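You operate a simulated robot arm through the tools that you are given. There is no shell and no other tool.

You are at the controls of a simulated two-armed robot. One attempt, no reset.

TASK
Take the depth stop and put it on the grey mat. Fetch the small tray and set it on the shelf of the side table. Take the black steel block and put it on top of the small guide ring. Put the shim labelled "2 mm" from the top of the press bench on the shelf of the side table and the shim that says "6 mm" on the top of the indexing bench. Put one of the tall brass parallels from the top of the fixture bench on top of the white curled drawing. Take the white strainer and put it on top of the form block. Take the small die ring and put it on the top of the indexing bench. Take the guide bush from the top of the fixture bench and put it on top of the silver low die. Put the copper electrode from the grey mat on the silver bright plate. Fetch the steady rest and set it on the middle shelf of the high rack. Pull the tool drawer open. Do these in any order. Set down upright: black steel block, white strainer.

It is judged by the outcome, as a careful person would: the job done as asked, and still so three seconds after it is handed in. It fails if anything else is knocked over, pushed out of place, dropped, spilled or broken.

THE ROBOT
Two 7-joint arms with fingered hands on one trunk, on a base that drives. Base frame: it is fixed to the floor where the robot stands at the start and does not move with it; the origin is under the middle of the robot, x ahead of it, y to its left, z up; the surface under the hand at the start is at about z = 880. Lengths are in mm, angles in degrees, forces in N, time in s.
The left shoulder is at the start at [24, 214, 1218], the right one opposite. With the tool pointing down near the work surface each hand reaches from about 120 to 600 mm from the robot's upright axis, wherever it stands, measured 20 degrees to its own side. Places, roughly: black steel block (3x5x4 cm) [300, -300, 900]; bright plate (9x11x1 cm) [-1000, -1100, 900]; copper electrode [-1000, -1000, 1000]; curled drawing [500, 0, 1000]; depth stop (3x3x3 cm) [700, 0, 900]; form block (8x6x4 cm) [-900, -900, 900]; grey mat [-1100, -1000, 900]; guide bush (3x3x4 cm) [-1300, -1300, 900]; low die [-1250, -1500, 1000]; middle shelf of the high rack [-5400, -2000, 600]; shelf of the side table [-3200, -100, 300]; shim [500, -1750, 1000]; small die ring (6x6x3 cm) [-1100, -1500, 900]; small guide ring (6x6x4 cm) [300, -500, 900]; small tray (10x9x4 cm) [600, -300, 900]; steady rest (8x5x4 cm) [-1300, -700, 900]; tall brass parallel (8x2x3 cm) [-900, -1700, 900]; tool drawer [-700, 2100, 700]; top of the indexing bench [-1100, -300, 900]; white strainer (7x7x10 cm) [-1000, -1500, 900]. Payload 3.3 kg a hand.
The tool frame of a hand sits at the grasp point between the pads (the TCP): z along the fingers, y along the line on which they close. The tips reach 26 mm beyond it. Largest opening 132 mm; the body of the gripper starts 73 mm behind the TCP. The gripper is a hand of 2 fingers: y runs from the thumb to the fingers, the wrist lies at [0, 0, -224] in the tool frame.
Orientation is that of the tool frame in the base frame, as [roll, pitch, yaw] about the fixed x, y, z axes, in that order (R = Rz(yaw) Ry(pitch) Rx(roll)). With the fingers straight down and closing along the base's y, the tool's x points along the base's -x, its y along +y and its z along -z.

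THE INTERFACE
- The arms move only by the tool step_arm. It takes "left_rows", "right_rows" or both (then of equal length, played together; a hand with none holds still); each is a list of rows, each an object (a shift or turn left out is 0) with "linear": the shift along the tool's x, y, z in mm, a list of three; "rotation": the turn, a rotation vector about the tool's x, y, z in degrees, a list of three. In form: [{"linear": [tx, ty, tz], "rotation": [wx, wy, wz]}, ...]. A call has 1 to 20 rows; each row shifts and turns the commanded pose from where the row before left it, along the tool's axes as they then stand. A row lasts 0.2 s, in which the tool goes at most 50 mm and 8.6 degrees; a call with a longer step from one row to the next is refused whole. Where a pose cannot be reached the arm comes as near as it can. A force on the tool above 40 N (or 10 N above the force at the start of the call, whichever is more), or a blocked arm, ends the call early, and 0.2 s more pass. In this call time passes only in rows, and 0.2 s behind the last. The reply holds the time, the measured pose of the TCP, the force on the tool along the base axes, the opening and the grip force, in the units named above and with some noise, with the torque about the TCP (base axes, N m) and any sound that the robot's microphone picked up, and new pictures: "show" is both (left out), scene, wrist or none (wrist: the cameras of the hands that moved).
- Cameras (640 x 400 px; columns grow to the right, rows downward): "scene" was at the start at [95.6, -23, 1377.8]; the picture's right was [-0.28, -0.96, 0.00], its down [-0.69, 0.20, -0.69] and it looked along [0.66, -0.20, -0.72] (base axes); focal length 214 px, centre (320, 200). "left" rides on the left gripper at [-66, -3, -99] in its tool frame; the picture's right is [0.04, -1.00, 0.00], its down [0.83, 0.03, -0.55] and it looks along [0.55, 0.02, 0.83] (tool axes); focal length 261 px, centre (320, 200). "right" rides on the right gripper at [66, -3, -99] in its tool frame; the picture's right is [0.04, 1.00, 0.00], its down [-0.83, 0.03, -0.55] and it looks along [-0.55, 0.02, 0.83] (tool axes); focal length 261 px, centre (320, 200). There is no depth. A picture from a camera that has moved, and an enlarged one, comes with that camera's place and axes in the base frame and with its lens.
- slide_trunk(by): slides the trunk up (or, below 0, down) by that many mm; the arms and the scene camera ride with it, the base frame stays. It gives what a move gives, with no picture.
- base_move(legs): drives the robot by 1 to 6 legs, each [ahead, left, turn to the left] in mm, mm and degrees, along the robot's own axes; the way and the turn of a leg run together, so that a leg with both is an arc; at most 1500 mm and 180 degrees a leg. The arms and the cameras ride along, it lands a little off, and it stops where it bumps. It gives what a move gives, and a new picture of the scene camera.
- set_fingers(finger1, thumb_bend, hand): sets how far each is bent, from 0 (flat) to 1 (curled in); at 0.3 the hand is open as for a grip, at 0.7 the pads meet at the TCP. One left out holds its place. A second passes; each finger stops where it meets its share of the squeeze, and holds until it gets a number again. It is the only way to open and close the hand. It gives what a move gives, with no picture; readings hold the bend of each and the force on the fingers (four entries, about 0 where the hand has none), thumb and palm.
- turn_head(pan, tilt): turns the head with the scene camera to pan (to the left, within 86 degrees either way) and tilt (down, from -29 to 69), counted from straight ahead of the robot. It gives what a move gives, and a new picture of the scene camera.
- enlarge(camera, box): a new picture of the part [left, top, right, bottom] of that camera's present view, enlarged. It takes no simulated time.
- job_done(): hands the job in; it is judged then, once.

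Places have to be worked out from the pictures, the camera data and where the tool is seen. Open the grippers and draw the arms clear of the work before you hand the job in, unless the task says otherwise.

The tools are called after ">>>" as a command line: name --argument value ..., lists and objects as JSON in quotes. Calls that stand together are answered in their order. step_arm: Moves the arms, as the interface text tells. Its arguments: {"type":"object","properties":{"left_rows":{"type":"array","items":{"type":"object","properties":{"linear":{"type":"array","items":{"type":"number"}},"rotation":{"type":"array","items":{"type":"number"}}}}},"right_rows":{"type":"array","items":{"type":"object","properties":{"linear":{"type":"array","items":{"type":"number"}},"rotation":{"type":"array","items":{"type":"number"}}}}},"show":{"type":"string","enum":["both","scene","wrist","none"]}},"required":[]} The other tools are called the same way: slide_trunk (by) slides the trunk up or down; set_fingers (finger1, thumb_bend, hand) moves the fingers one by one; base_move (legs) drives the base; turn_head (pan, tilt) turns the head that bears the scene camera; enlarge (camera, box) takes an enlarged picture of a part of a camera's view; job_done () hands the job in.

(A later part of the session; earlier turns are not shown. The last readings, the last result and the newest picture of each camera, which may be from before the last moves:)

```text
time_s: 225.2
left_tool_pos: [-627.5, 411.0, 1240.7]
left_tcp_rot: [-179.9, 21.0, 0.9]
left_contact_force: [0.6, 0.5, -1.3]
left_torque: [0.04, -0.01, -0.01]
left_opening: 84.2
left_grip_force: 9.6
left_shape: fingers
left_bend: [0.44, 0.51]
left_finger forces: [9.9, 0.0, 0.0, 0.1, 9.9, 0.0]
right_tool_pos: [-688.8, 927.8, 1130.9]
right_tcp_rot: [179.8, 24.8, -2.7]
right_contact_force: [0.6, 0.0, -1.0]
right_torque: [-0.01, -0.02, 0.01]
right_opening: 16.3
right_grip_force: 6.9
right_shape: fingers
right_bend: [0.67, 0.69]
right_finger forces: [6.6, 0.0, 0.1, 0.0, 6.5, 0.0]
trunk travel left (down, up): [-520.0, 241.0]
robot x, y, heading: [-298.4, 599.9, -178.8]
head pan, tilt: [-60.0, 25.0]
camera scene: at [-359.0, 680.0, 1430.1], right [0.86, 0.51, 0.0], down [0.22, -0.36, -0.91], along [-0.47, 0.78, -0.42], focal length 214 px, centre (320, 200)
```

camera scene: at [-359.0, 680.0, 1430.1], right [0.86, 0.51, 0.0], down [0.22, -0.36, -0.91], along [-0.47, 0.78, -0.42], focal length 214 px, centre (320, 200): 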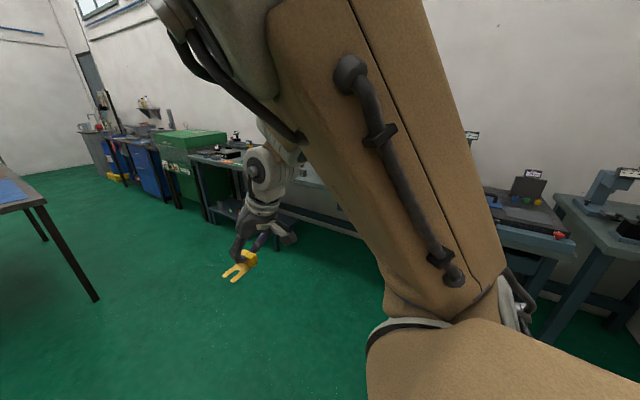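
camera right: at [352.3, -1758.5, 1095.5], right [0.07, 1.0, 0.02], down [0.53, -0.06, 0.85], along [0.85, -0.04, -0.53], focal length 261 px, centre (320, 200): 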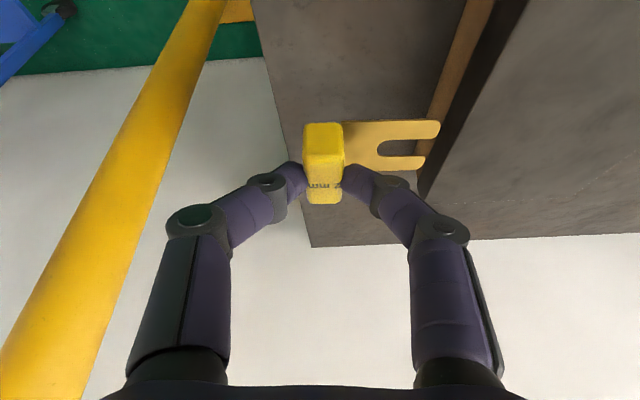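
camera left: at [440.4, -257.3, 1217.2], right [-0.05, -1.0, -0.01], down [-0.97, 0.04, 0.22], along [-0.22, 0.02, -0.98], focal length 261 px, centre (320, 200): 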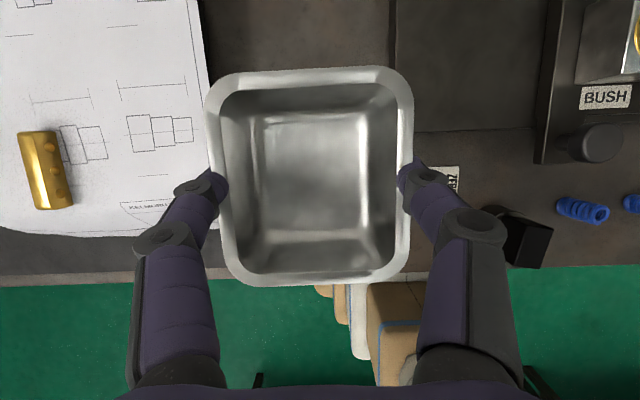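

The side table with a low shelf is ahead-left. I drive forward past the bench end and look at it more closely.

>>> base_move --legs '[[1300, 0, -1]]'

>>> turn_head --pan 25 --tilt 35

```text
time_s: 231.7
left_tool_pos: [-1924.9, 405.3, 1241.0]
left_tcp_rot: [-180.0, 20.9, 0.1]
left_contact_force: [0.0, -0.1, -1.6]
left_torque: [0.03, -0.05, -0.04]
left_opening: 83.8
left_grip_force: 9.6
left_shape: fingers
left_bend: [0.44, 0.51]
left_finger forces: [9.9, 0.0, 0.0, 0.0, 9.9, 0.0]
right_tool_pos: [-1979.0, 921.7, 1130.4]
right_tcp_rot: [179.8, 24.8, -3.5]
right_contact_force: [-0.9, 0.7, -0.9]
right_torque: [-0.02, 0.02, -0.01]
right_opening: 16.1
right_grip_force: 6.0
right_shape: fingers
right_bend: [0.67, 0.69]
right_finger forces: [6.6, 0.1, 0.1, 0.0, 6.6, 0.0]
trunk travel left (down, up): [-520.0, 241.0]
robot x, y, heading: [-1595.2, 588.8, -180.1]
head pan, tilt: [-60.0, 25.0]
camera scene: at [-1652.2, 668.6, 1430.1], right [0.86, 0.5, 0.0], down [0.21, -0.37, -0.91], along [-0.45, 0.78, -0.42], focal length 214 px, centre (320, 200)
```

scene: 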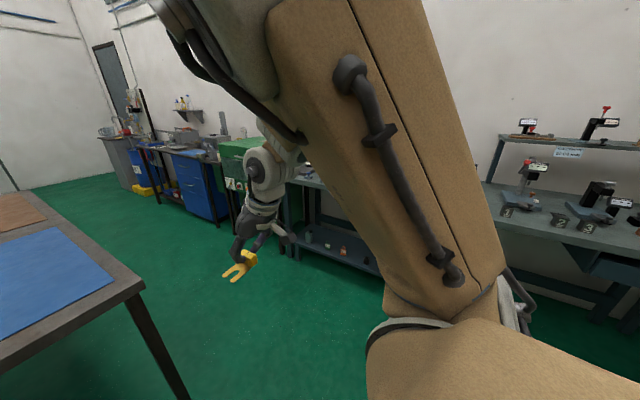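

```text
time_s: 233.2
left_tool_pos: [-1926.0, 403.2, 1241.4]
left_tcp_rot: [-179.9, 21.1, 0.0]
left_contact_force: [0.3, -0.2, -1.6]
left_torque: [0.02, -0.04, 0.0]
left_opening: 83.9
left_grip_force: 10.0
left_shape: fingers
left_bend: [0.44, 0.51]
left_finger forces: [9.8, 0.0, 0.0, 0.1, 9.8, 0.1]
right_tool_pos: [-1979.1, 920.8, 1131.1]
right_tcp_rot: [179.9, 24.7, -3.6]
right_contact_force: [0.0, 0.6, 0.2]
right_torque: [0.05, -0.02, 0.0]
right_opening: 16.0
right_grip_force: 6.9
right_shape: fingers
right_bend: [0.67, 0.69]
right_finger forces: [6.7, 0.0, 0.0, 0.0, 6.6, 0.0]
trunk travel left (down, up): [-520.0, 241.0]
robot x, y, heading: [-1590.4, 588.6, -179.9]
head pan, tilt: [25.0, 35.0]
camera scene: at [-1685.3, 551.6, 1414.3], right [-0.42, 0.91, 0.0], down [0.52, 0.24, -0.82], along [-0.74, -0.35, -0.57], focal length 214 px, centre (320, 200)
```

scene: 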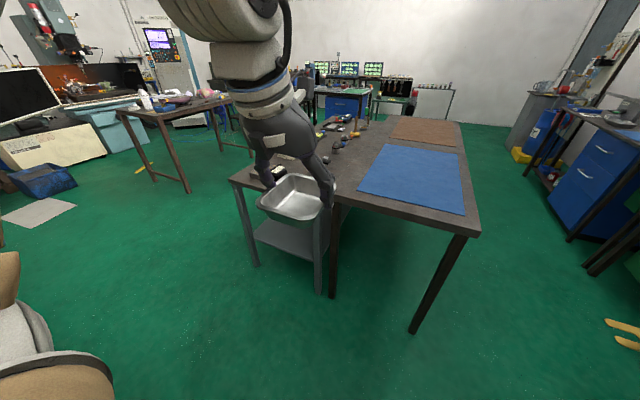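

The side table's shelf front edge is at about x≈-2488 (z≈300) between legs at y≈-377 and 182, with its top at z≈770. I drive in front of it.

>>> base_move --legs '[[0, 590, 0], [160, 0, 0]]'

>>> turn_head --pan 5 --tilt 40

```text
time_s: 235.3
left_tool_pos: [-1923.3, 166.9, 1240.5]
left_tcp_rot: [-179.7, 21.0, 6.5]
left_contact_force: [0.3, -1.0, -2.0]
left_torque: [0.04, 0.01, -0.02]
left_opening: 84.0
left_grip_force: 10.1
left_shape: fingers
left_bend: [0.44, 0.51]
left_finger forces: [10.2, 0.0, 0.0, 0.1, 10.2, 0.0]
right_tool_pos: [-2034.2, 677.2, 1131.3]
right_tcp_rot: [179.9, 24.8, 2.9]
right_contact_force: [-0.1, 0.1, -0.2]
right_torque: [0.02, -0.05, 0.0]
right_opening: 16.2
right_grip_force: 7.0
right_shape: fingers
right_bend: [0.67, 0.69]
right_finger forces: [6.9, 0.0, 0.0, 0.0, 6.8, 0.0]
trunk travel left (down, up): [-520.0, 241.0]
robot x, y, heading: [-1613.6, 391.6, -173.4]
head pan, tilt: [25.0, 35.0]
stopped in leg 1: the robot was blocked; the commanded pose is now the measured one
camera scene: at [-1702.0, 340.5, 1414.1], right [-0.52, 0.85, 0.0], down [0.49, 0.3, -0.82], along [-0.7, -0.43, -0.58], focal length 214 px, centre (320, 200)
```

scene: 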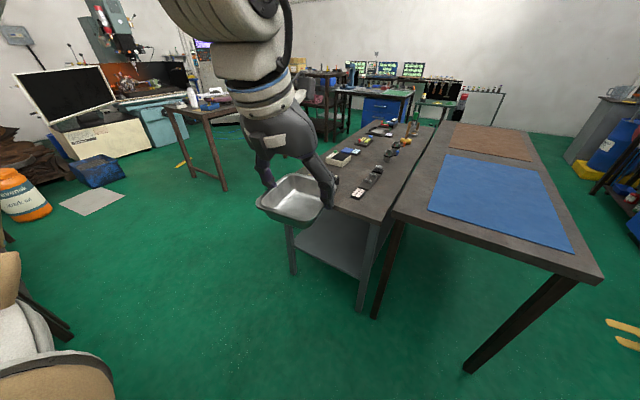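

```text
time_s: 236.1
left_tool_pos: [-1922.4, 168.9, 1241.2]
left_tcp_rot: [-179.9, 21.1, 6.4]
left_contact_force: [-1.0, -0.8, -1.4]
left_torque: [0.01, -0.03, 0.01]
left_opening: 83.8
left_grip_force: 9.8
left_shape: fingers
left_bend: [0.44, 0.51]
left_finger forces: [10.3, 0.0, 0.1, 0.1, 10.2, 0.0]
right_tool_pos: [-2033.6, 678.1, 1129.6]
right_tcp_rot: [179.8, 24.8, 2.9]
right_contact_force: [0.2, 0.0, -0.5]
right_torque: [0.0, 0.02, 0.01]
right_opening: 16.3
right_grip_force: 6.8
right_shape: fingers
right_bend: [0.67, 0.69]
right_finger forces: [6.8, 0.0, 0.0, 0.1, 6.8, 0.0]
trunk travel left (down, up): [-520.0, 241.0]
robot x, y, heading: [-1614.1, 390.7, -173.1]
head pan, tilt: [5.0, 40.0]
camera scene: at [-1709.4, 372.0, 1406.8], right [-0.2, 0.98, 0.0], down [0.63, 0.13, -0.77], along [-0.75, -0.15, -0.64], focal length 214 px, centre (320, 200)
```

scene: 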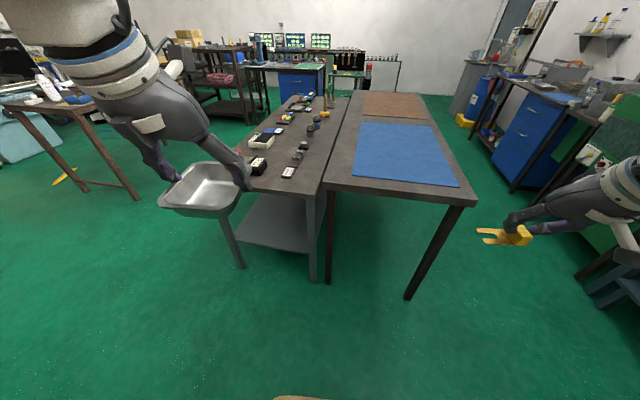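

The base touched the indexing bench's rear corner; I move forward first to clear it, straighten, then shift left.

>>> base_move --legs '[[190, 0, 0], [0, 0, -6.9], [0, 370, 0]]'

```text
time_s: 240.2
left_tool_pos: [-2136.6, -187.4, 1241.8]
left_tcp_rot: [-179.9, 21.1, -0.3]
left_contact_force: [-0.3, 0.3, -1.2]
left_torque: [0.02, -0.03, 0.03]
left_opening: 83.9
left_grip_force: 10.3
left_shape: fingers
left_bend: [0.44, 0.51]
left_finger forces: [10.2, 0.0, 0.0, 0.0, 10.3, 0.1]
right_tool_pos: [-2185.2, 332.3, 1131.4]
right_tcp_rot: [179.8, 24.6, -4.0]
right_contact_force: [-0.1, -0.2, -0.8]
right_torque: [-0.01, -0.01, -0.02]
right_opening: 15.9
right_grip_force: 6.7
right_shape: fingers
right_bend: [0.67, 0.69]
right_finger forces: [6.7, 0.1, 0.1, 0.1, 6.8, 0.0]
trunk travel left (down, up): [-520.0, 241.0]
robot x, y, heading: [-1802.2, -0.5, 179.6]
head pan, tilt: [5.0, 40.0]
camera scene: at [-1900.5, -11.0, 1406.8], right [-0.08, 1.0, 0.0], down [0.64, 0.05, -0.77], along [-0.76, -0.06, -0.64], focal length 214 px, centre (320, 200)
```

scene: 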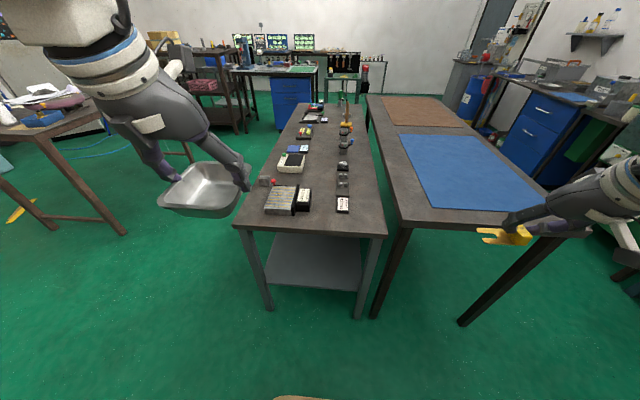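

Geometry confirmed: table front edge x≈-2465, shelf z≈297. I raise the right hand above tabletop height while lowering the tray, then lower the trunk.

>>> step_arm --left_rows '[{"linear": [15.2, 0, 39.1]}, {"linear": [15.2, 0, 39.1]}, {"linear": [15.2, 0, 39.1]}, {"linear": [15.2, 0, 39.1]}, {"linear": [15.2, 0, 39.1]}, {"linear": [15.2, 0, 39.1]}]' --right_rows '[{"linear": [-17.5, 0, -38.2]}, {"linear": [-17.5, 0, -38.2]}, {"linear": [-17.5, 0, -38.2]}, {"linear": [-17.5, 0, -38.2]}, {"linear": [-17.5, 0, -38.2]}, {"linear": [-17.5, 0, -38.2]}]' --show "scene"

>>> slide_trunk --by -400

```text
time_s: 241.6
left_tool_pos: [-2135.7, -183.5, 989.9]
left_tcp_rot: [-180.0, 20.9, -0.4]
left_contact_force: [0.7, 0.8, -2.2]
left_torque: [0.03, -0.02, 0.02]
left_opening: 83.9
left_grip_force: 9.9
left_shape: fingers
left_bend: [0.44, 0.51]
left_finger forces: [10.0, 0.0, 0.1, 0.0, 10.2, 0.0]
right_tool_pos: [-2188.4, 335.5, 1382.0]
right_tcp_rot: [179.7, 24.6, -4.0]
right_contact_force: [-0.5, 0.1, -0.6]
right_torque: [-0.01, -0.02, 0.02]
right_opening: 16.0
right_grip_force: 6.9
right_shape: fingers
right_bend: [0.67, 0.69]
right_finger forces: [6.7, 0.1, 0.0, 0.1, 6.8, 0.0]
trunk travel left (down, up): [-520.0, 241.0]
robot x, y, heading: [-1803.9, -6.0, 180.0]
head pan, tilt: [5.0, 40.0]
camera scene: at [-1901.3, -9.0, 1406.7], right [-0.08, 1.0, 0.0], down [0.64, 0.05, -0.77], along [-0.76, -0.06, -0.64], focal length 214 px, centre (320, 200)
```

scene: 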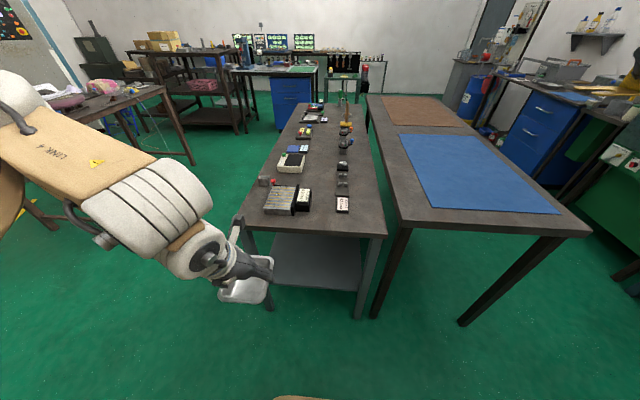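

```text
time_s: 245.5
left_tool_pos: [-2122.7, -184.4, 538.4]
left_tcp_rot: [-179.9, 10.5, -0.5]
left_contact_force: [0.8, 0.3, -1.5]
left_torque: [0.0, 0.01, 0.04]
left_opening: 83.9
left_grip_force: 10.0
left_shape: fingers
left_bend: [0.44, 0.51]
left_finger forces: [10.1, 0.0, 0.0, 0.0, 10.1, 0.0]
right_tool_pos: [-2266.4, 333.5, 879.4]
right_tcp_rot: [-179.3, 9.8, -3.7]
right_contact_force: [-1.0, -0.7, 0.0]
right_torque: [-0.02, 0.01, -0.01]
right_opening: 16.3
right_grip_force: 6.7
right_shape: fingers
right_bend: [0.67, 0.69]
right_finger forces: [6.6, 0.0, 0.0, 0.0, 6.7, 0.0]
trunk travel left (down, up): [-120.0, 641.0]
robot x, y, heading: [-1803.5, -6.5, 179.4]
head pan, tilt: [5.0, 40.0]
```

The torso leans forward about 10° at low heights, tilting the tools. I re-level the tray (pitch back to 21°) and lower/extend it; likewise correct the right hand.

>>> step_arm --left_rows '[{"rotation": [0, -5.25, 0]}, {"rotation": [0, -5.25, 0]}, {"linear": [-1.8, 0, 37]}, {"linear": [-1.8, 0, 37]}, {"linear": [-1.8, 0, 37]}, {"linear": [-1.8, 0, 37]}]' --right_rows '[{"rotation": [-0.5, -7.4, 0]}, {"rotation": [0, -7.4, 0]}, {"linear": [20, 0, -40]}, {"linear": [20, 0, -40]}, {"linear": [0, 0, 0]}, {"linear": [0, 0, 0]}]' --show "both"

```text
time_s: 246.9
left_tool_pos: [-2203.5, -173.2, 389.8]
left_tcp_rot: [-179.9, 21.0, -0.3]
left_contact_force: [-1.0, -0.1, -1.3]
left_torque: [0.03, 0.03, -0.03]
left_opening: 83.7
left_grip_force: 9.7
left_shape: fingers
left_bend: [0.44, 0.51]
left_finger forces: [10.1, 0.1, 0.0, 0.0, 10.1, 0.0]
left hand out of reach, approached as far as the arm can: row 1, 2
right_tool_pos: [-2258.6, 352.4, 889.0]
right_tcp_rot: [-179.6, 24.7, -3.6]
right_contact_force: [-0.9, 0.2, -0.5]
right_torque: [0.01, 0.0, -0.01]
right_opening: 15.8
right_grip_force: 6.8
right_shape: fingers
right_bend: [0.67, 0.69]
right_finger forces: [6.7, 0.0, 0.0, 0.1, 6.6, 0.1]
right hand out of reach, approached as far as the arm can: row 2, 3, 4
trunk travel left (down, up): [-120.0, 641.0]
robot x, y, heading: [-1803.4, -7.8, 179.6]
head pan, tilt: [5.0, 40.0]
camera scene: at [-1981.3, -9.5, 1000.2], right [-0.08, 1.0, 0.0], down [0.64, 0.05, -0.77], along [-0.76, -0.06, -0.64], focal length 214 px, centre (320, 200)
camera right: at [-2158.6, 347.6, 950.9], right [-0.03, -1.0, -0.02], down [-0.53, 0.0, 0.85], along [-0.85, 0.04, -0.53], focal length 261 px, centre (320, 200)
camera left: at [-2228.8, -169.5, 505.9], right [0.05, 1.0, -0.01], down [0.98, -0.04, 0.22], along [0.22, -0.02, -0.98], focal length 261 px, centre (320, 200)
```

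scene: 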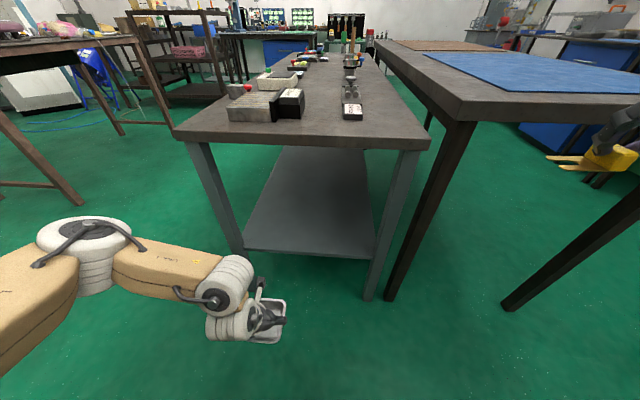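
right: 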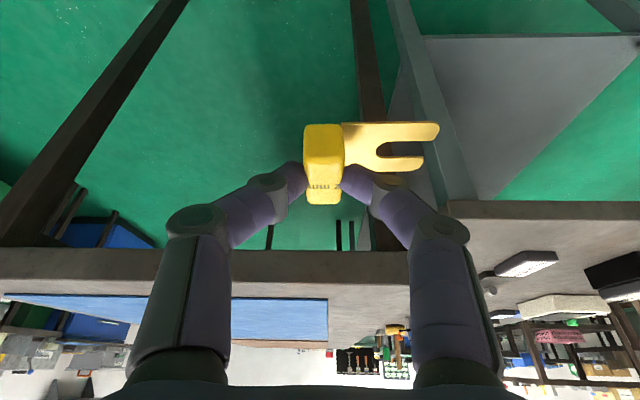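
left: 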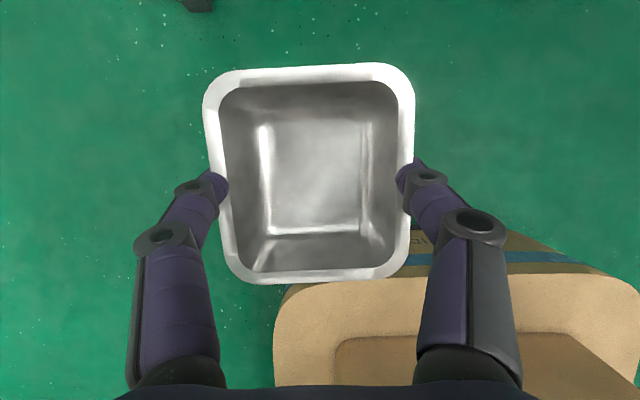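

The neighbouring blue-mat table is at z≈855, so the right hand needs more height. I raise the trunk 130 mm and lower the left arm correspondingly.

>>> slide_trunk --by 130

```text
time_s: 248.4
left_tool_pos: [-2203.5, -173.3, 520.6]
left_tcp_rot: [-179.9, 21.1, -0.5]
left_contact_force: [0.7, -0.4, -1.5]
left_torque: [0.03, -0.02, -0.01]
left_opening: 83.9
left_grip_force: 10.2
left_shape: fingers
left_bend: [0.44, 0.51]
left_finger forces: [10.0, 0.0, 0.1, 0.0, 10.0, 0.0]
right_tool_pos: [-2257.7, 351.8, 1018.2]
right_tcp_rot: [-179.8, 24.5, -3.6]
right_contact_force: [1.0, -0.9, -1.2]
right_torque: [0.0, 0.0, 0.01]
right_opening: 15.8
right_grip_force: 6.1
right_shape: fingers
right_bend: [0.67, 0.69]
right_finger forces: [6.7, 0.0, 0.0, 0.1, 6.6, 0.0]
trunk travel left (down, up): [-250.0, 511.0]
robot x, y, heading: [-1799.5, 1.7, 179.8]
head pan, tilt: [5.0, 40.0]
```

No lean change this time. I lower the tray back to z≈385 and check it's level.

>>> step_arm --left_rows '[{"linear": [12, 0, 31.5]}, {"linear": [12, 0, 31.5]}, {"linear": [12, 0, 31.5]}, {"linear": [12, 0, 31.5]}]' --show "scene"

```text
time_s: 249.4
left_tool_pos: [-2204.6, -172.2, 386.4]
left_tcp_rot: [180.0, 21.1, -0.4]
left_contact_force: [-0.1, -0.4, -1.8]
left_torque: [0.02, 0.0, 0.01]
left_opening: 83.8
left_grip_force: 10.6
left_shape: fingers
left_bend: [0.44, 0.51]
left_finger forces: [10.1, 0.0, 0.0, 0.0, 10.1, 0.0]
right_tool_pos: [-2257.7, 350.9, 1019.1]
right_tcp_rot: [-179.7, 24.5, -3.6]
right_contact_force: [0.2, -0.5, -1.0]
right_torque: [0.02, 0.01, -0.04]
right_opening: 15.8
right_grip_force: 6.7
right_shape: fingers
right_bend: [0.67, 0.69]
right_finger forces: [6.7, 0.1, 0.0, 0.1, 6.6, 0.1]
trunk travel left (down, up): [-250.0, 511.0]
robot x, y, heading: [-1800.6, -0.6, 179.7]
head pan, tilt: [5.0, 40.0]
camera scene: at [-1941.1, -9.7, 1134.3], right [-0.08, 1.0, 0.0], down [0.64, 0.05, -0.77], along [-0.76, -0.06, -0.64], focal length 214 px, centre (320, 200)
```

scene: 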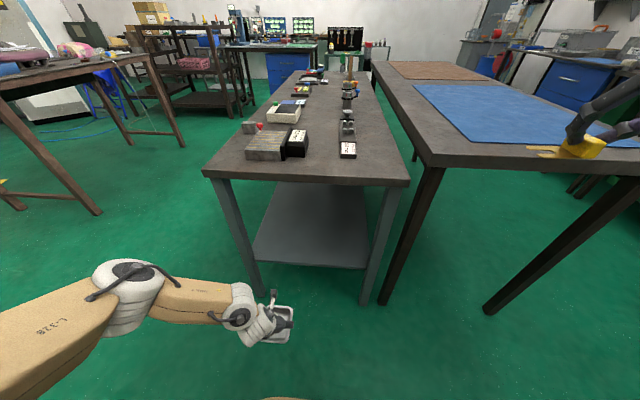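

The left forearm lies sideways and would catch the table leg; I'll instead use a more extended arm with the robot further back. I lower the trunk 100, pull the right hand back and extend the left.

>>> slide_trunk --by -100

>>> step_arm --left_rows '[{"linear": [-43, 0, -20]}, {"linear": [-43, 0, -20]}, {"linear": [-40, 0, -12]}, {"linear": [-40, 0, -5]}]' --right_rows '[{"linear": [20, -10, -15]}, {"linear": [20, -10, -15]}, {"linear": [20, -10, -15]}, {"linear": [20, -10, -15]}]' --show "scene"

```text
time_s: 250.8
left_tool_pos: [-2203.7, -171.9, 286.9]
left_tcp_rot: [-179.9, 21.1, -0.5]
left_contact_force: [0.1, 0.4, -1.8]
left_torque: [0.03, 0.0, 0.0]
left_opening: 83.8
left_grip_force: 10.5
left_shape: fingers
left_bend: [0.44, 0.51]
left_finger forces: [9.9, 0.0, 0.0, 0.0, 10.1, 0.0]
right_tool_pos: [-2257.3, 351.7, 918.4]
right_tcp_rot: [-179.7, 24.5, -3.6]
right_contact_force: [0.0, -0.1, -0.5]
right_torque: [0.01, 0.01, -0.01]
right_opening: 16.1
right_grip_force: 6.7
right_shape: fingers
right_bend: [0.67, 0.69]
right_finger forces: [6.7, 0.0, 0.0, 0.1, 6.6, 0.0]
trunk travel left (down, up): [-150.0, 611.0]
robot x, y, heading: [-1800.9, -2.1, 179.7]
head pan, tilt: [5.0, 40.0]
```

```text
time_s: 251.8
left_tool_pos: [-2338.4, -172.2, 400.2]
left_tcp_rot: [-179.8, 21.0, -0.4]
left_contact_force: [0.6, -0.6, -2.0]
left_torque: [0.02, -0.01, -0.01]
left_opening: 83.9
left_grip_force: 10.4
left_shape: fingers
left_bend: [0.44, 0.51]
left_finger forces: [10.1, 0.0, 0.1, 0.0, 10.1, 0.0]
right_tool_pos: [-2172.6, 399.8, 904.6]
right_tcp_rot: [-179.6, 24.6, -3.6]
right_contact_force: [0.0, -1.4, 0.1]
right_torque: [0.01, 0.03, 0.02]
right_opening: 16.1
right_grip_force: 6.7
right_shape: fingers
right_bend: [0.67, 0.69]
right_finger forces: [6.7, 0.0, 0.0, 0.0, 6.6, 0.0]
right hand out of reach, approached as far as the arm can: row 2, 3, 4
trunk travel left (down, up): [-150.0, 611.0]
robot x, y, heading: [-1802.7, -0.3, 179.4]
head pan, tilt: [5.0, 40.0]
camera scene: at [-1970.7, -9.7, 1031.4], right [-0.08, 1.0, 0.0], down [0.64, 0.05, -0.77], along [-0.76, -0.06, -0.64], focal length 214 px, centre (320, 200)
```

scene: 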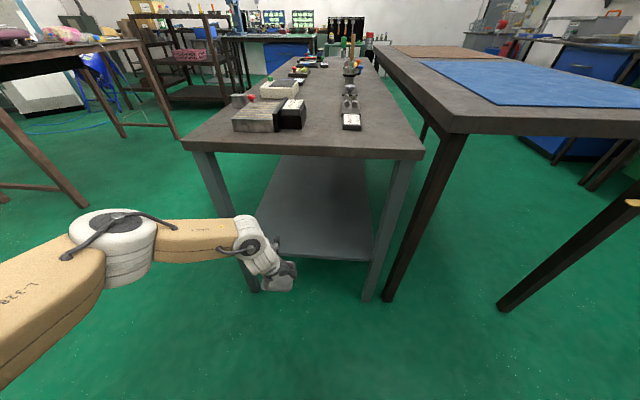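

The forearm runs sideways, so I'll turn the robot ~20° left so the hand enters the shelf while the elbow stays outside. First I raise the right hand to clear the blue-mat table.

>>> step_arm --right_rows '[{"linear": [-17.5, 0, -38]}, {"linear": [-17.5, 0, -38]}, {"linear": [-17.5, 0, -38]}, {"linear": [-17.5, 0, -38]}]' --show "none"

```text
time_s: 252.8
left_tool_pos: [-2337.3, -171.0, 399.6]
left_tcp_rot: [-179.9, 20.9, -0.4]
left_contact_force: [0.9, 0.3, -1.5]
left_torque: [-0.01, -0.02, -0.01]
left_opening: 83.8
left_grip_force: 9.9
left_shape: fingers
left_bend: [0.44, 0.51]
left_finger forces: [10.1, 0.0, 0.0, 0.0, 10.1, 0.0]
right_tool_pos: [-2224.7, 426.4, 933.7]
right_tcp_rot: [-179.6, 24.6, -3.6]
right_contact_force: [-0.4, 0.9, -0.1]
right_torque: [0.0, -0.01, -0.04]
right_opening: 16.0
right_grip_force: 6.7
right_shape: fingers
right_bend: [0.67, 0.69]
right_finger forces: [6.7, 0.0, 0.0, 0.0, 6.6, 0.0]
right hand out of reach, approached as far as the arm can: row 1, 2, 3, 4
trunk travel left (down, up): [-150.0, 611.0]
robot x, y, heading: [-1799.6, -3.1, 179.5]
head pan, tilt: [5.0, 40.0]
```

I untilt the right hand (the shim is firmly gripped) and try raising again.

>>> step_arm --right_rows '[{"rotation": [0, 8.2, 0]}, {"rotation": [0, 8.2, 0]}, {"rotation": [0, 8.2, 0]}, {"linear": [0, 0, -40]}, {"linear": [0, 0, -40]}, {"linear": [0, 0, -40]}]' --show "none"

```text
time_s: 254.2
left_tool_pos: [-2339.1, -171.5, 399.1]
left_tcp_rot: [-180.0, 21.1, -0.4]
left_contact_force: [0.0, 0.1, -1.7]
left_torque: [0.02, -0.01, 0.0]
left_opening: 83.8
left_grip_force: 10.1
left_shape: fingers
left_bend: [0.44, 0.51]
left_finger forces: [10.1, 0.0, 0.1, 0.0, 10.1, 0.1]
right_tool_pos: [-2221.5, 427.2, 908.8]
right_tcp_rot: [-179.7, 0.1, -3.8]
right_contact_force: [0.3, 0.4, 0.1]
right_torque: [-0.01, -0.01, 0.01]
right_opening: 15.9
right_grip_force: 6.2
right_shape: fingers
right_bend: [0.67, 0.69]
right_finger forces: [6.5, 0.0, 0.0, 0.0, 6.7, 0.0]
right hand out of reach, approached as far as the arm can: row 1, 2, 3, 4, 5, 6
trunk travel left (down, up): [-150.0, 611.0]
robot x, y, heading: [-1804.4, -4.3, 179.8]
head pan, tilt: [5.0, 40.0]
```

The hand was near full stretch; I bring it back and inward, then up.

>>> step_arm --right_rows '[{"linear": [30, 22, -10]}, {"linear": [30, 22, -10]}, {"linear": [30, 22, -20]}, {"linear": [0, 0, -40]}, {"linear": [0, 0, -40]}, {"linear": [0, 0, -30]}]' --show "scene"

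```text
time_s: 255.6
left_tool_pos: [-2336.7, -171.9, 398.7]
left_tcp_rot: [-179.9, 21.1, -0.4]
left_contact_force: [-0.8, -0.5, -2.0]
left_torque: [0.02, -0.03, 0.0]
left_opening: 83.9
left_grip_force: 10.4
left_shape: fingers
left_bend: [0.44, 0.51]
left_finger forces: [10.0, 0.1, 0.0, 0.0, 10.1, 0.0]
right_tool_pos: [-2167.9, 393.3, 885.5]
right_tcp_rot: [-179.7, 0.0, -3.8]
right_contact_force: [-0.4, -0.2, 0.0]
right_torque: [0.01, 0.0, -0.03]
right_opening: 15.9
right_grip_force: 6.6
right_shape: fingers
right_bend: [0.67, 0.69]
right_finger forces: [6.7, 0.0, 0.1, 0.0, 6.5, 0.1]
right hand out of reach, approached as far as the arm can: row 1, 2, 3, 4, 5, 6
trunk travel left (down, up): [-150.0, 611.0]
robot x, y, heading: [-1805.2, -2.6, 179.7]
head pan, tilt: [5.0, 40.0]
camera scene: at [-1970.7, -9.8, 1031.4], right [-0.08, 1.0, 0.0], down [0.64, 0.05, -0.77], along [-0.76, -0.06, -0.64], focal length 214 px, centre (320, 200)
```

scene: 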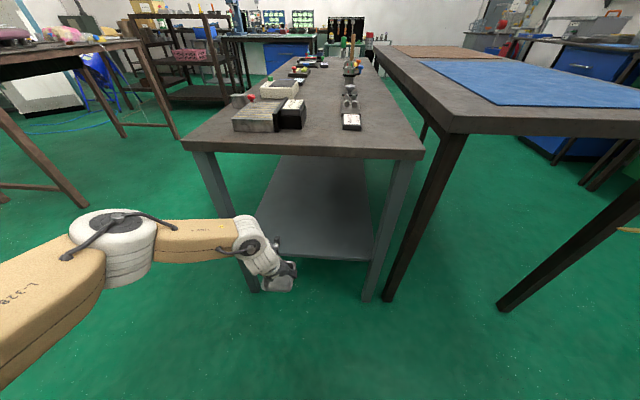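

Re-estimating, the elbow is nearer the robot (fwd ≈350) and stays outside the table with heading 180. I extend the left hand 50 mm more so there's ample margin, then drive forward and check.

>>> step_arm --left_rows '[{"linear": [-22, 0, 11]}, {"linear": [-23, 0, 11]}]' --show "none"

>>> base_move --legs '[[100, 0, 0]]'

>>> turn_head --pan 15 --tilt 45

```text
time_s: 256.2
left_tool_pos: [-2389.2, -170.4, 395.7]
left_tcp_rot: [-179.9, 21.0, -0.4]
left_contact_force: [0.4, 0.0, -2.2]
left_torque: [0.02, 0.01, -0.01]
left_opening: 83.6
left_grip_force: 10.1
left_shape: fingers
left_bend: [0.44, 0.51]
left_finger forces: [10.2, 0.1, 0.1, 0.0, 10.1, 0.0]
right_tool_pos: [-2168.8, 392.9, 885.1]
right_tcp_rot: [-179.8, 0.0, -3.7]
right_contact_force: [0.0, -0.3, -1.3]
right_torque: [0.01, -0.04, -0.01]
right_opening: 15.9
right_grip_force: 6.4
right_shape: fingers
right_bend: [0.67, 0.69]
right_finger forces: [6.6, 0.1, 0.0, 0.1, 6.5, 0.1]
trunk travel left (down, up): [-150.0, 611.0]
robot x, y, heading: [-1804.5, -0.4, 179.6]
head pan, tilt: [5.0, 40.0]
```

```text
time_s: 257.3
left_tool_pos: [-2488.3, -171.9, 396.2]
left_tcp_rot: [-179.8, 21.0, -0.4]
left_contact_force: [-0.3, -0.3, -2.4]
left_torque: [-0.01, -0.03, -0.01]
left_opening: 83.8
left_grip_force: 9.6
left_shape: fingers
left_bend: [0.44, 0.51]
left_finger forces: [10.1, 0.0, 0.1, 0.0, 10.2, 0.0]
right_tool_pos: [-2270.1, 393.3, 884.9]
right_tcp_rot: [-179.7, 0.0, -3.7]
right_contact_force: [-0.4, 0.8, 0.0]
right_torque: [0.0, -0.01, -0.02]
right_opening: 15.5
right_grip_force: 6.3
right_shape: fingers
right_bend: [0.67, 0.69]
right_finger forces: [6.6, 0.0, 0.0, 0.0, 6.6, 0.1]
trunk travel left (down, up): [-150.0, 611.0]
robot x, y, heading: [-1903.8, -0.8, 179.8]
head pan, tilt: [5.0, 40.0]
camera scene: at [-2070.8, -9.5, 1031.4], right [-0.08, 1.0, 0.0], down [0.64, 0.05, -0.77], along [-0.76, -0.06, -0.64], focal length 214 px, centre (320, 200)
```

scene: 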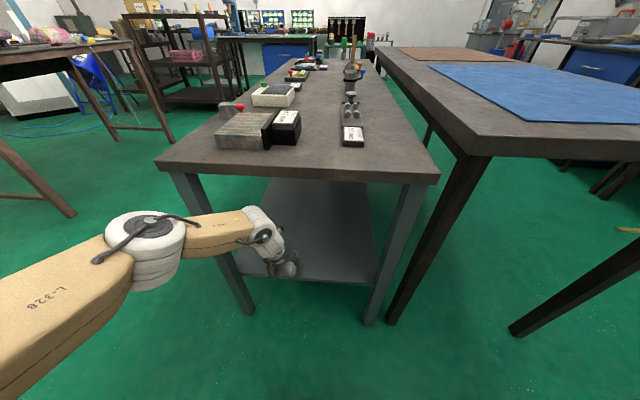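

```text
time_s: 258.0
left_tool_pos: [-2487.8, -172.1, 395.9]
left_tcp_rot: [-179.9, 21.0, -0.3]
left_contact_force: [-0.5, 0.6, -1.3]
left_torque: [0.01, 0.02, -0.01]
left_opening: 83.5
left_grip_force: 9.8
left_shape: fingers
left_bend: [0.44, 0.51]
left_finger forces: [10.1, 0.1, 0.0, 0.0, 10.2, 0.1]
right_tool_pos: [-2269.9, 393.9, 886.4]
right_tcp_rot: [-179.7, 0.1, -3.6]
right_contact_force: [0.5, 0.1, -0.2]
right_torque: [0.0, 0.04, 0.03]
right_opening: 16.0
right_grip_force: 6.9
right_shape: fingers
right_bend: [0.67, 0.69]
right_finger forces: [6.6, 0.1, 0.0, 0.0, 6.6, 0.0]
trunk travel left (down, up): [-150.0, 611.0]
robot x, y, heading: [-1904.0, -0.4, 180.1]
head pan, tilt: [15.0, 45.0]
camera scene: at [-2064.7, -23.1, 1024.2], right [-0.26, 0.97, 0.0], down [0.68, 0.18, -0.71], along [-0.68, -0.18, -0.71], focal length 214 px, centre (320, 200)
```

scene: 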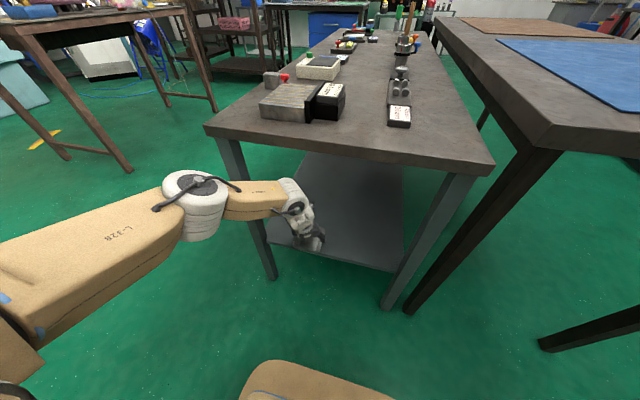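

The hand is entering cleanly beside the left leg. I drive the last 60 mm.

>>> base_move --legs '[[62, 0, 0]]'

>>> enlarge --camera "left" --box '[0, 0, 640, 399]'

>>> enlarge --camera "scene" --box '[160, 100, 440, 300]'

```text
time_s: 259.0
left_tool_pos: [-2550.4, -171.0, 394.1]
left_tcp_rot: [-179.9, 20.9, -0.3]
left_contact_force: [-0.5, 0.7, -1.9]
left_torque: [0.02, -0.02, 0.0]
left_opening: 83.9
left_grip_force: 9.8
left_shape: fingers
left_bend: [0.44, 0.51]
left_finger forces: [10.1, 0.0, 0.0, 0.1, 10.0, 0.0]
right_tool_pos: [-2332.0, 392.8, 885.1]
right_tcp_rot: [-179.7, -0.1, -3.6]
right_contact_force: [-0.1, 0.0, -0.8]
right_torque: [0.02, -0.01, 0.01]
right_opening: 15.9
right_grip_force: 6.4
right_shape: fingers
right_bend: [0.67, 0.69]
right_finger forces: [6.6, 0.0, 0.1, 0.1, 6.6, 0.0]
trunk travel left (down, up): [-150.0, 611.0]
robot x, y, heading: [-1966.5, -0.6, 180.1]
head pan, tilt: [15.0, 45.0]
camera scene: at [-2127.3, -23.0, 1024.1], right [-0.26, 0.97, 0.0], down [0.68, 0.18, -0.71], along [-0.68, -0.18, -0.71], focal length 214 px, centre (320, 200)
```

scene: 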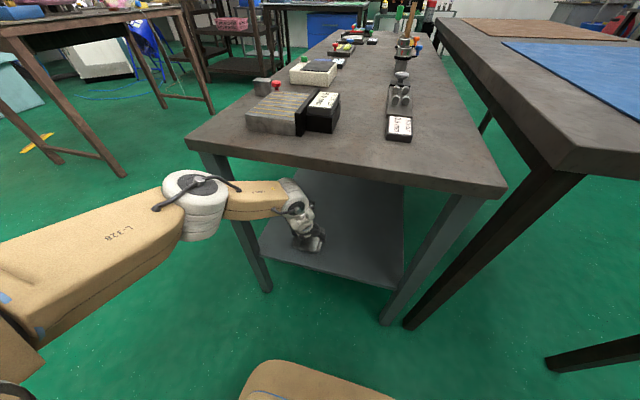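

```text
1.00 times, centred on (320, 200) of left (not enlarged: the box is as wide or as high as the picture)
camera zoom: at [-2575.6, -167.9, 510.4], right [0.04, 1.0, -0.01], down [0.98, -0.04, 0.22], along [0.22, -0.02, -0.98], focal length 261 px, centre (320, 200)
```

zoom: 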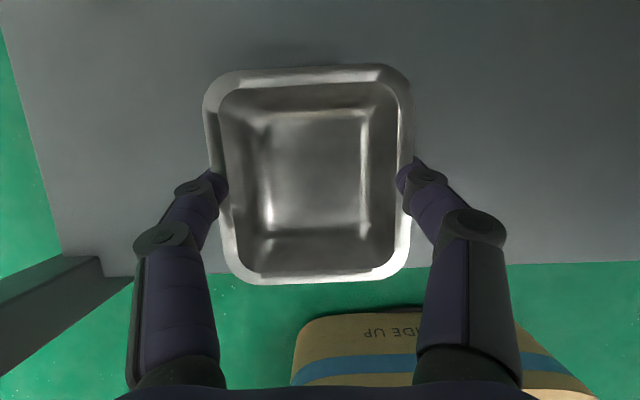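

```text
2.00 times, centred on (300, 200) of scene
camera zoom: at [-2127.3, -23.0, 1024.1], right [-0.26, 0.97, 0.0], down [0.68, 0.18, -0.71], along [-0.68, -0.18, -0.71], focal length 429 px, centre (360, 200)
```

zoom: 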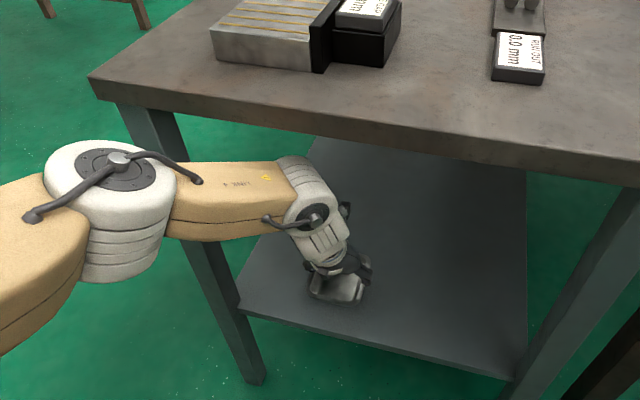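

The tray is fully over the shelf (its near edge ~35 mm inside). I lower it 40 mm, then gently to contact.

>>> step_arm --left_rows '[{"linear": [7.2, 0, 18.7]}, {"linear": [7.2, 0, 18.7]}]' --show "none"

>>> step_arm --left_rows '[{"linear": [0.9, 0, 2.3]}, {"linear": [0.9, 0, 2.3]}]' --show "none"

>>> step_arm --left_rows '[{"linear": [0.7, 0, 1.9]}, {"linear": [0.7, 0, 1.9]}]' --show "none"

```text
time_s: 259.6
left_tool_pos: [-2552.4, -170.4, 358.4]
left_tcp_rot: [-179.7, 21.4, -0.3]
left_contact_force: [1.0, 1.2, 17.4]
left_torque: [0.15, 0.04, 0.05]
left_opening: 80.1
left_grip_force: 11.8
left_shape: fingers
left_bend: [0.45, 0.52]
left_finger forces: [9.3, 0.1, 0.1, 0.0, 13.5, 0.0]
right_tool_pos: [-2330.1, 394.3, 886.1]
right_tcp_rot: [-179.8, 0.2, -3.6]
right_contact_force: [-0.9, 0.0, -0.7]
right_torque: [-0.01, 0.0, 0.01]
right_opening: 16.1
right_grip_force: 6.6
right_shape: fingers
right_bend: [0.67, 0.69]
right_finger forces: [6.6, 0.0, 0.0, 0.1, 6.5, 0.0]
trunk travel left (down, up): [-150.0, 611.0]
robot x, y, heading: [-1969.5, -2.2, 179.8]
head pan, tilt: [15.0, 45.0]
```

```text
time_s: 260.2
left_tool_pos: [-2551.3, -170.8, 351.5]
left_tcp_rot: [-179.8, 21.0, -0.3]
left_contact_force: [-1.8, 2.1, 15.8]
left_torque: [-0.24, -0.01, 0.03]
left_opening: 79.3
left_grip_force: 11.3
left_shape: fingers
left_bend: [0.48, 0.52]
left_finger forces: [11.6, 0.0, 0.0, 0.1, 11.6, 0.0]
right_tool_pos: [-2332.6, 393.1, 886.1]
right_tcp_rot: [-179.9, 0.0, -3.6]
right_contact_force: [0.2, 0.3, 0.2]
right_torque: [-0.03, -0.04, -0.02]
right_opening: 15.9
right_grip_force: 6.7
right_shape: fingers
right_bend: [0.67, 0.69]
right_finger forces: [6.6, 0.0, 0.0, 0.0, 6.6, 0.0]
trunk travel left (down, up): [-150.0, 611.0]
robot x, y, heading: [-1967.5, 0.1, 180.0]
head pan, tilt: [15.0, 45.0]
```

```text
time_s: 261.0
left_tool_pos: [-2554.2, -171.2, 351.8]
left_tcp_rot: [-179.8, 21.6, -0.1]
left_contact_force: [3.0, -0.4, 22.4]
left_torque: [0.2, 0.08, 0.08]
left_opening: 79.2
left_grip_force: 17.4
left_shape: fingers
left_bend: [0.48, 0.53]
left_finger forces: [12.5, 0.0, 0.0, 0.0, 22.4, 0.0]
right_tool_pos: [-2330.7, 394.2, 885.2]
right_tcp_rot: [-179.8, 0.1, -3.6]
right_contact_force: [-0.3, 0.0, -1.2]
right_torque: [-0.01, 0.03, -0.01]
right_opening: 15.8
right_grip_force: 6.5
right_shape: fingers
right_bend: [0.67, 0.69]
right_finger forces: [6.6, 0.1, 0.0, 0.0, 6.7, 0.0]
trunk travel left (down, up): [-150.0, 611.0]
robot x, y, heading: [-1967.8, -2.8, 180.1]
head pan, tilt: [15.0, 45.0]
stopped in row 2 (left hand): the force on the tool passed its limit at 42 N (the readings are from after the stop); the commanded pose is now the measured one
```

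The tray is down on the shelf. I open the hand and view it.

>>> set_fingers --hand "left" --finger1 0.34 --thumb_bend 0.34

>>> step_arm --left_rows '[{"linear": [-7, 0, -18.7]}, {"linear": [-10.7, 0, -28]}, {"linear": [-10.7, 0, -28]}]' --show "both"

```text
time_s: 262.0
left_tool_pos: [-2551.8, -171.6, 346.8]
left_tcp_rot: [-179.8, 21.2, -0.2]
left_contact_force: [0.1, -0.2, -0.2]
left_torque: [0.02, 0.02, 0.0]
left_opening: 121.1
left_grip_force: 0.1
left_shape: fingers
left_bend: [0.34, 0.34]
left_finger forces: [0.1, 0.0, 0.0, 0.0, 0.1, 0.0]
right_tool_pos: [-2333.4, 393.2, 885.0]
right_tcp_rot: [-179.7, 0.0, -3.5]
right_contact_force: [0.3, -0.1, -0.2]
right_torque: [-0.02, 0.01, 0.02]
right_opening: 16.0
right_grip_force: 6.2
right_shape: fingers
right_bend: [0.67, 0.69]
right_finger forces: [6.6, 0.0, 0.0, 0.0, 6.6, 0.0]
trunk travel left (down, up): [-150.0, 611.0]
robot x, y, heading: [-1962.9, -3.1, 179.9]
head pan, tilt: [15.0, 45.0]
```

```text
time_s: 262.8
left_tool_pos: [-2550.6, -170.3, 427.2]
left_tcp_rot: [-179.9, 21.2, -0.2]
left_contact_force: [0.5, 0.1, 0.0]
left_torque: [0.01, 0.03, -0.02]
left_opening: 121.1
left_grip_force: 0.1
left_shape: fingers
left_bend: [0.34, 0.34]
left_finger forces: [0.0, 0.0, 0.0, 0.0, 0.1, 0.0]
right_tool_pos: [-2332.8, 392.9, 886.2]
right_tcp_rot: [-179.8, 0.0, -3.6]
right_contact_force: [0.4, 1.6, -0.9]
right_torque: [0.01, -0.03, -0.02]
right_opening: 15.7
right_grip_force: 6.3
right_shape: fingers
right_bend: [0.67, 0.69]
right_finger forces: [6.5, 0.0, 0.1, 0.1, 6.6, 0.0]
trunk travel left (down, up): [-150.0, 611.0]
robot x, y, heading: [-1967.5, -3.6, 180.0]
head pan, tilt: [15.0, 45.0]
camera scene: at [-2126.9, -23.0, 1024.2], right [-0.26, 0.97, 0.0], down [0.68, 0.18, -0.71], along [-0.68, -0.18, -0.71], focal length 214 px, centre (320, 200)
camera left: at [-2575.3, -167.4, 543.4], right [0.04, 1.0, -0.01], down [0.98, -0.04, 0.21], along [0.21, -0.02, -0.98], focal length 261 px, centre (320, 200)
```

scene: 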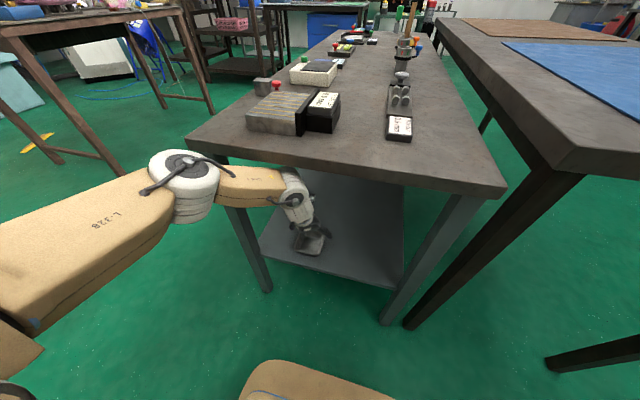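
left: 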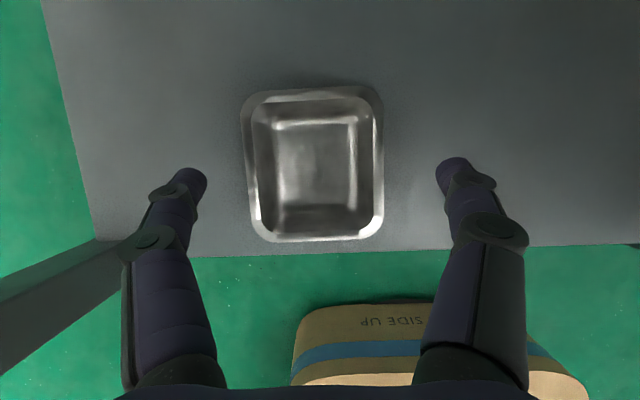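

The tray rests on the shelf, ~30 mm inside the edge. I back straight out, then rearrange the arms for placing the shim with the right hand.

>>> base_move --legs '[[-260, 0, 0]]'

>>> step_arm --left_rows '[{"linear": [20, 0, -40]}, {"linear": [25, 0, -40]}, {"linear": [30, 0, -35]}, {"linear": [30, 0, -35]}, {"linear": [30, 0, -35]}]' --right_rows '[{"linear": [0, 0, 40]}, {"linear": [0, 0, 40]}, {"linear": [0, 0, 40]}, {"linear": [0, 0, 40]}, {"linear": [0, 0, 40]}]' --show "scene"

```text
time_s: 264.6
left_tool_pos: [-2288.7, -171.4, 428.5]
left_tcp_rot: [-179.9, 21.2, -0.2]
left_contact_force: [0.3, 0.0, -0.3]
left_torque: [0.0, 0.01, 0.0]
left_opening: 120.9
left_grip_force: 0.0
left_shape: fingers
left_bend: [0.34, 0.34]
left_finger forces: [0.1, 0.1, 0.0, 0.0, 0.1, 0.1]
right_tool_pos: [-2069.3, 392.7, 885.4]
right_tcp_rot: [-179.6, -0.1, -3.7]
right_contact_force: [-0.1, -0.8, -2.0]
right_torque: [0.0, 0.0, -0.05]
right_opening: 16.0
right_grip_force: 6.5
right_shape: fingers
right_bend: [0.67, 0.69]
right_finger forces: [6.6, 0.0, 0.0, 0.0, 6.5, 0.0]
trunk travel left (down, up): [-150.0, 611.0]
robot x, y, heading: [-1701.9, -4.0, 179.8]
head pan, tilt: [15.0, 45.0]
camera scene: at [-1864.5, -23.6, 1024.2], right [-0.26, 0.97, 0.0], down [0.68, 0.18, -0.71], along [-0.68, -0.18, -0.71], focal length 214 px, centre (320, 200)
```

scene: 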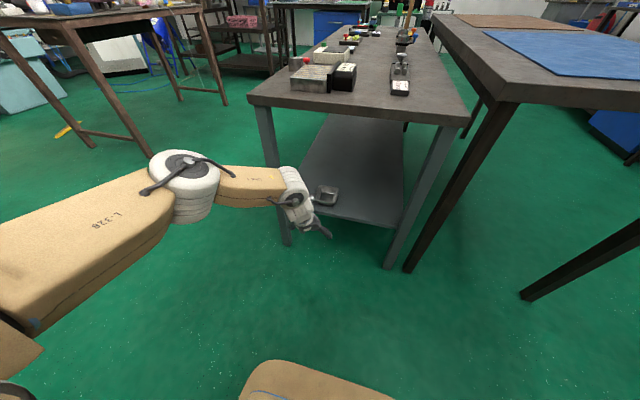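

```text
time_s: 265.9
left_tool_pos: [-2096.4, -173.7, 552.0]
left_tcp_rot: [-179.9, 21.2, -0.2]
left_contact_force: [0.1, -0.1, 0.4]
left_torque: [0.04, 0.06, 0.0]
left_opening: 120.9
left_grip_force: 0.0
left_shape: fingers
left_bend: [0.34, 0.34]
left_finger forces: [0.1, 0.1, 0.0, 0.0, 0.1, 0.1]
right_tool_pos: [-2066.6, 401.3, 686.6]
right_tcp_rot: [178.9, 0.8, -6.1]
right_contact_force: [-0.9, 0.0, -0.9]
right_torque: [0.0, 0.01, 0.0]
right_opening: 15.9
right_grip_force: 7.0
right_shape: fingers
right_bend: [0.67, 0.69]
right_finger forces: [6.7, 0.0, 0.0, 0.0, 6.5, 0.1]
trunk travel left (down, up): [-150.0, 611.0]
robot x, y, heading: [-1702.1, -2.5, 179.9]
head pan, tilt: [15.0, 45.0]
camera scene: at [-1864.6, -23.7, 1024.2], right [-0.26, 0.97, 0.0], down [0.68, 0.18, -0.71], along [-0.68, -0.18, -0.71], focal length 214 px, centre (320, 200)
```

scene: 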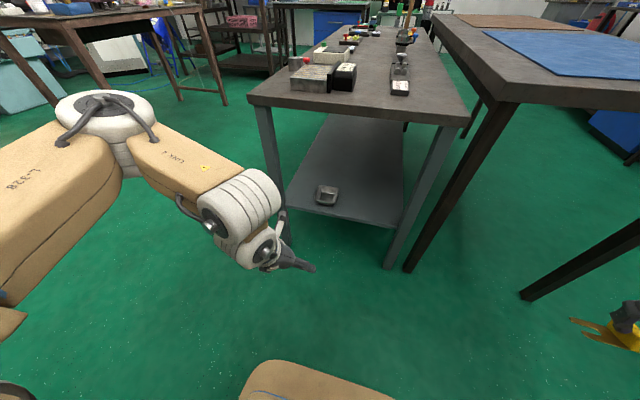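

Tray confirmed on the shelf. I bring the right hand lower and forward and tilt it so the shim is level again.

>>> step_arm --right_rows '[{"linear": [-13.3, 16.5, 37.5]}, {"linear": [-13.3, 16.5, 37.5]}, {"linear": [-13.3, 16.5, 37.5]}, {"linear": [-13.3, 16.5, 37.5]}, {"rotation": [0, -8.2, 0]}, {"rotation": [0, -8.2, 0]}, {"rotation": [0, -8.2, 0]}]' --show "both"

```text
time_s: 267.4
left_tool_pos: [-2095.3, -173.1, 550.9]
left_tcp_rot: [-179.9, 21.3, -0.2]
left_contact_force: [-0.1, 0.3, -0.1]
left_torque: [0.0, 0.01, 0.0]
left_opening: 120.7
left_grip_force: 0.0
left_shape: fingers
left_bend: [0.34, 0.34]
left_finger forces: [0.0, 0.0, 0.1, 0.0, 0.0, 0.0]
right_tool_pos: [-2125.5, 342.4, 535.7]
right_tcp_rot: [178.8, 24.7, -7.0]
right_contact_force: [-0.4, -0.7, -0.7]
right_torque: [-0.01, 0.0, 0.02]
right_opening: 15.7
right_grip_force: 6.8
right_shape: fingers
right_bend: [0.67, 0.69]
right_finger forces: [6.8, 0.1, 0.0, 0.0, 6.9, 0.0]
trunk travel left (down, up): [-150.0, 611.0]
robot x, y, heading: [-1701.7, -0.4, 179.7]
head pan, tilt: [15.0, 45.0]
camera scene: at [-1864.5, -23.7, 1024.2], right [-0.26, 0.97, 0.0], down [0.68, 0.18, -0.71], along [-0.68, -0.18, -0.71], focal length 214 px, centre (320, 200)
camera right: at [-2025.3, 335.0, 597.3], right [-0.08, -1.0, 0.0], down [-0.52, 0.04, 0.85], along [-0.85, 0.06, -0.53], focal length 261 px, centre (320, 200)
```

scene: 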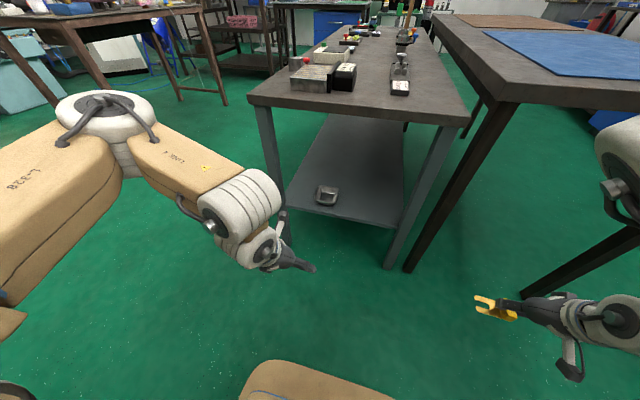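
right: 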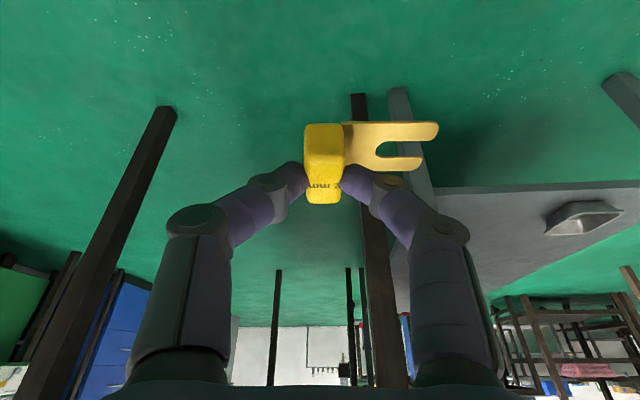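

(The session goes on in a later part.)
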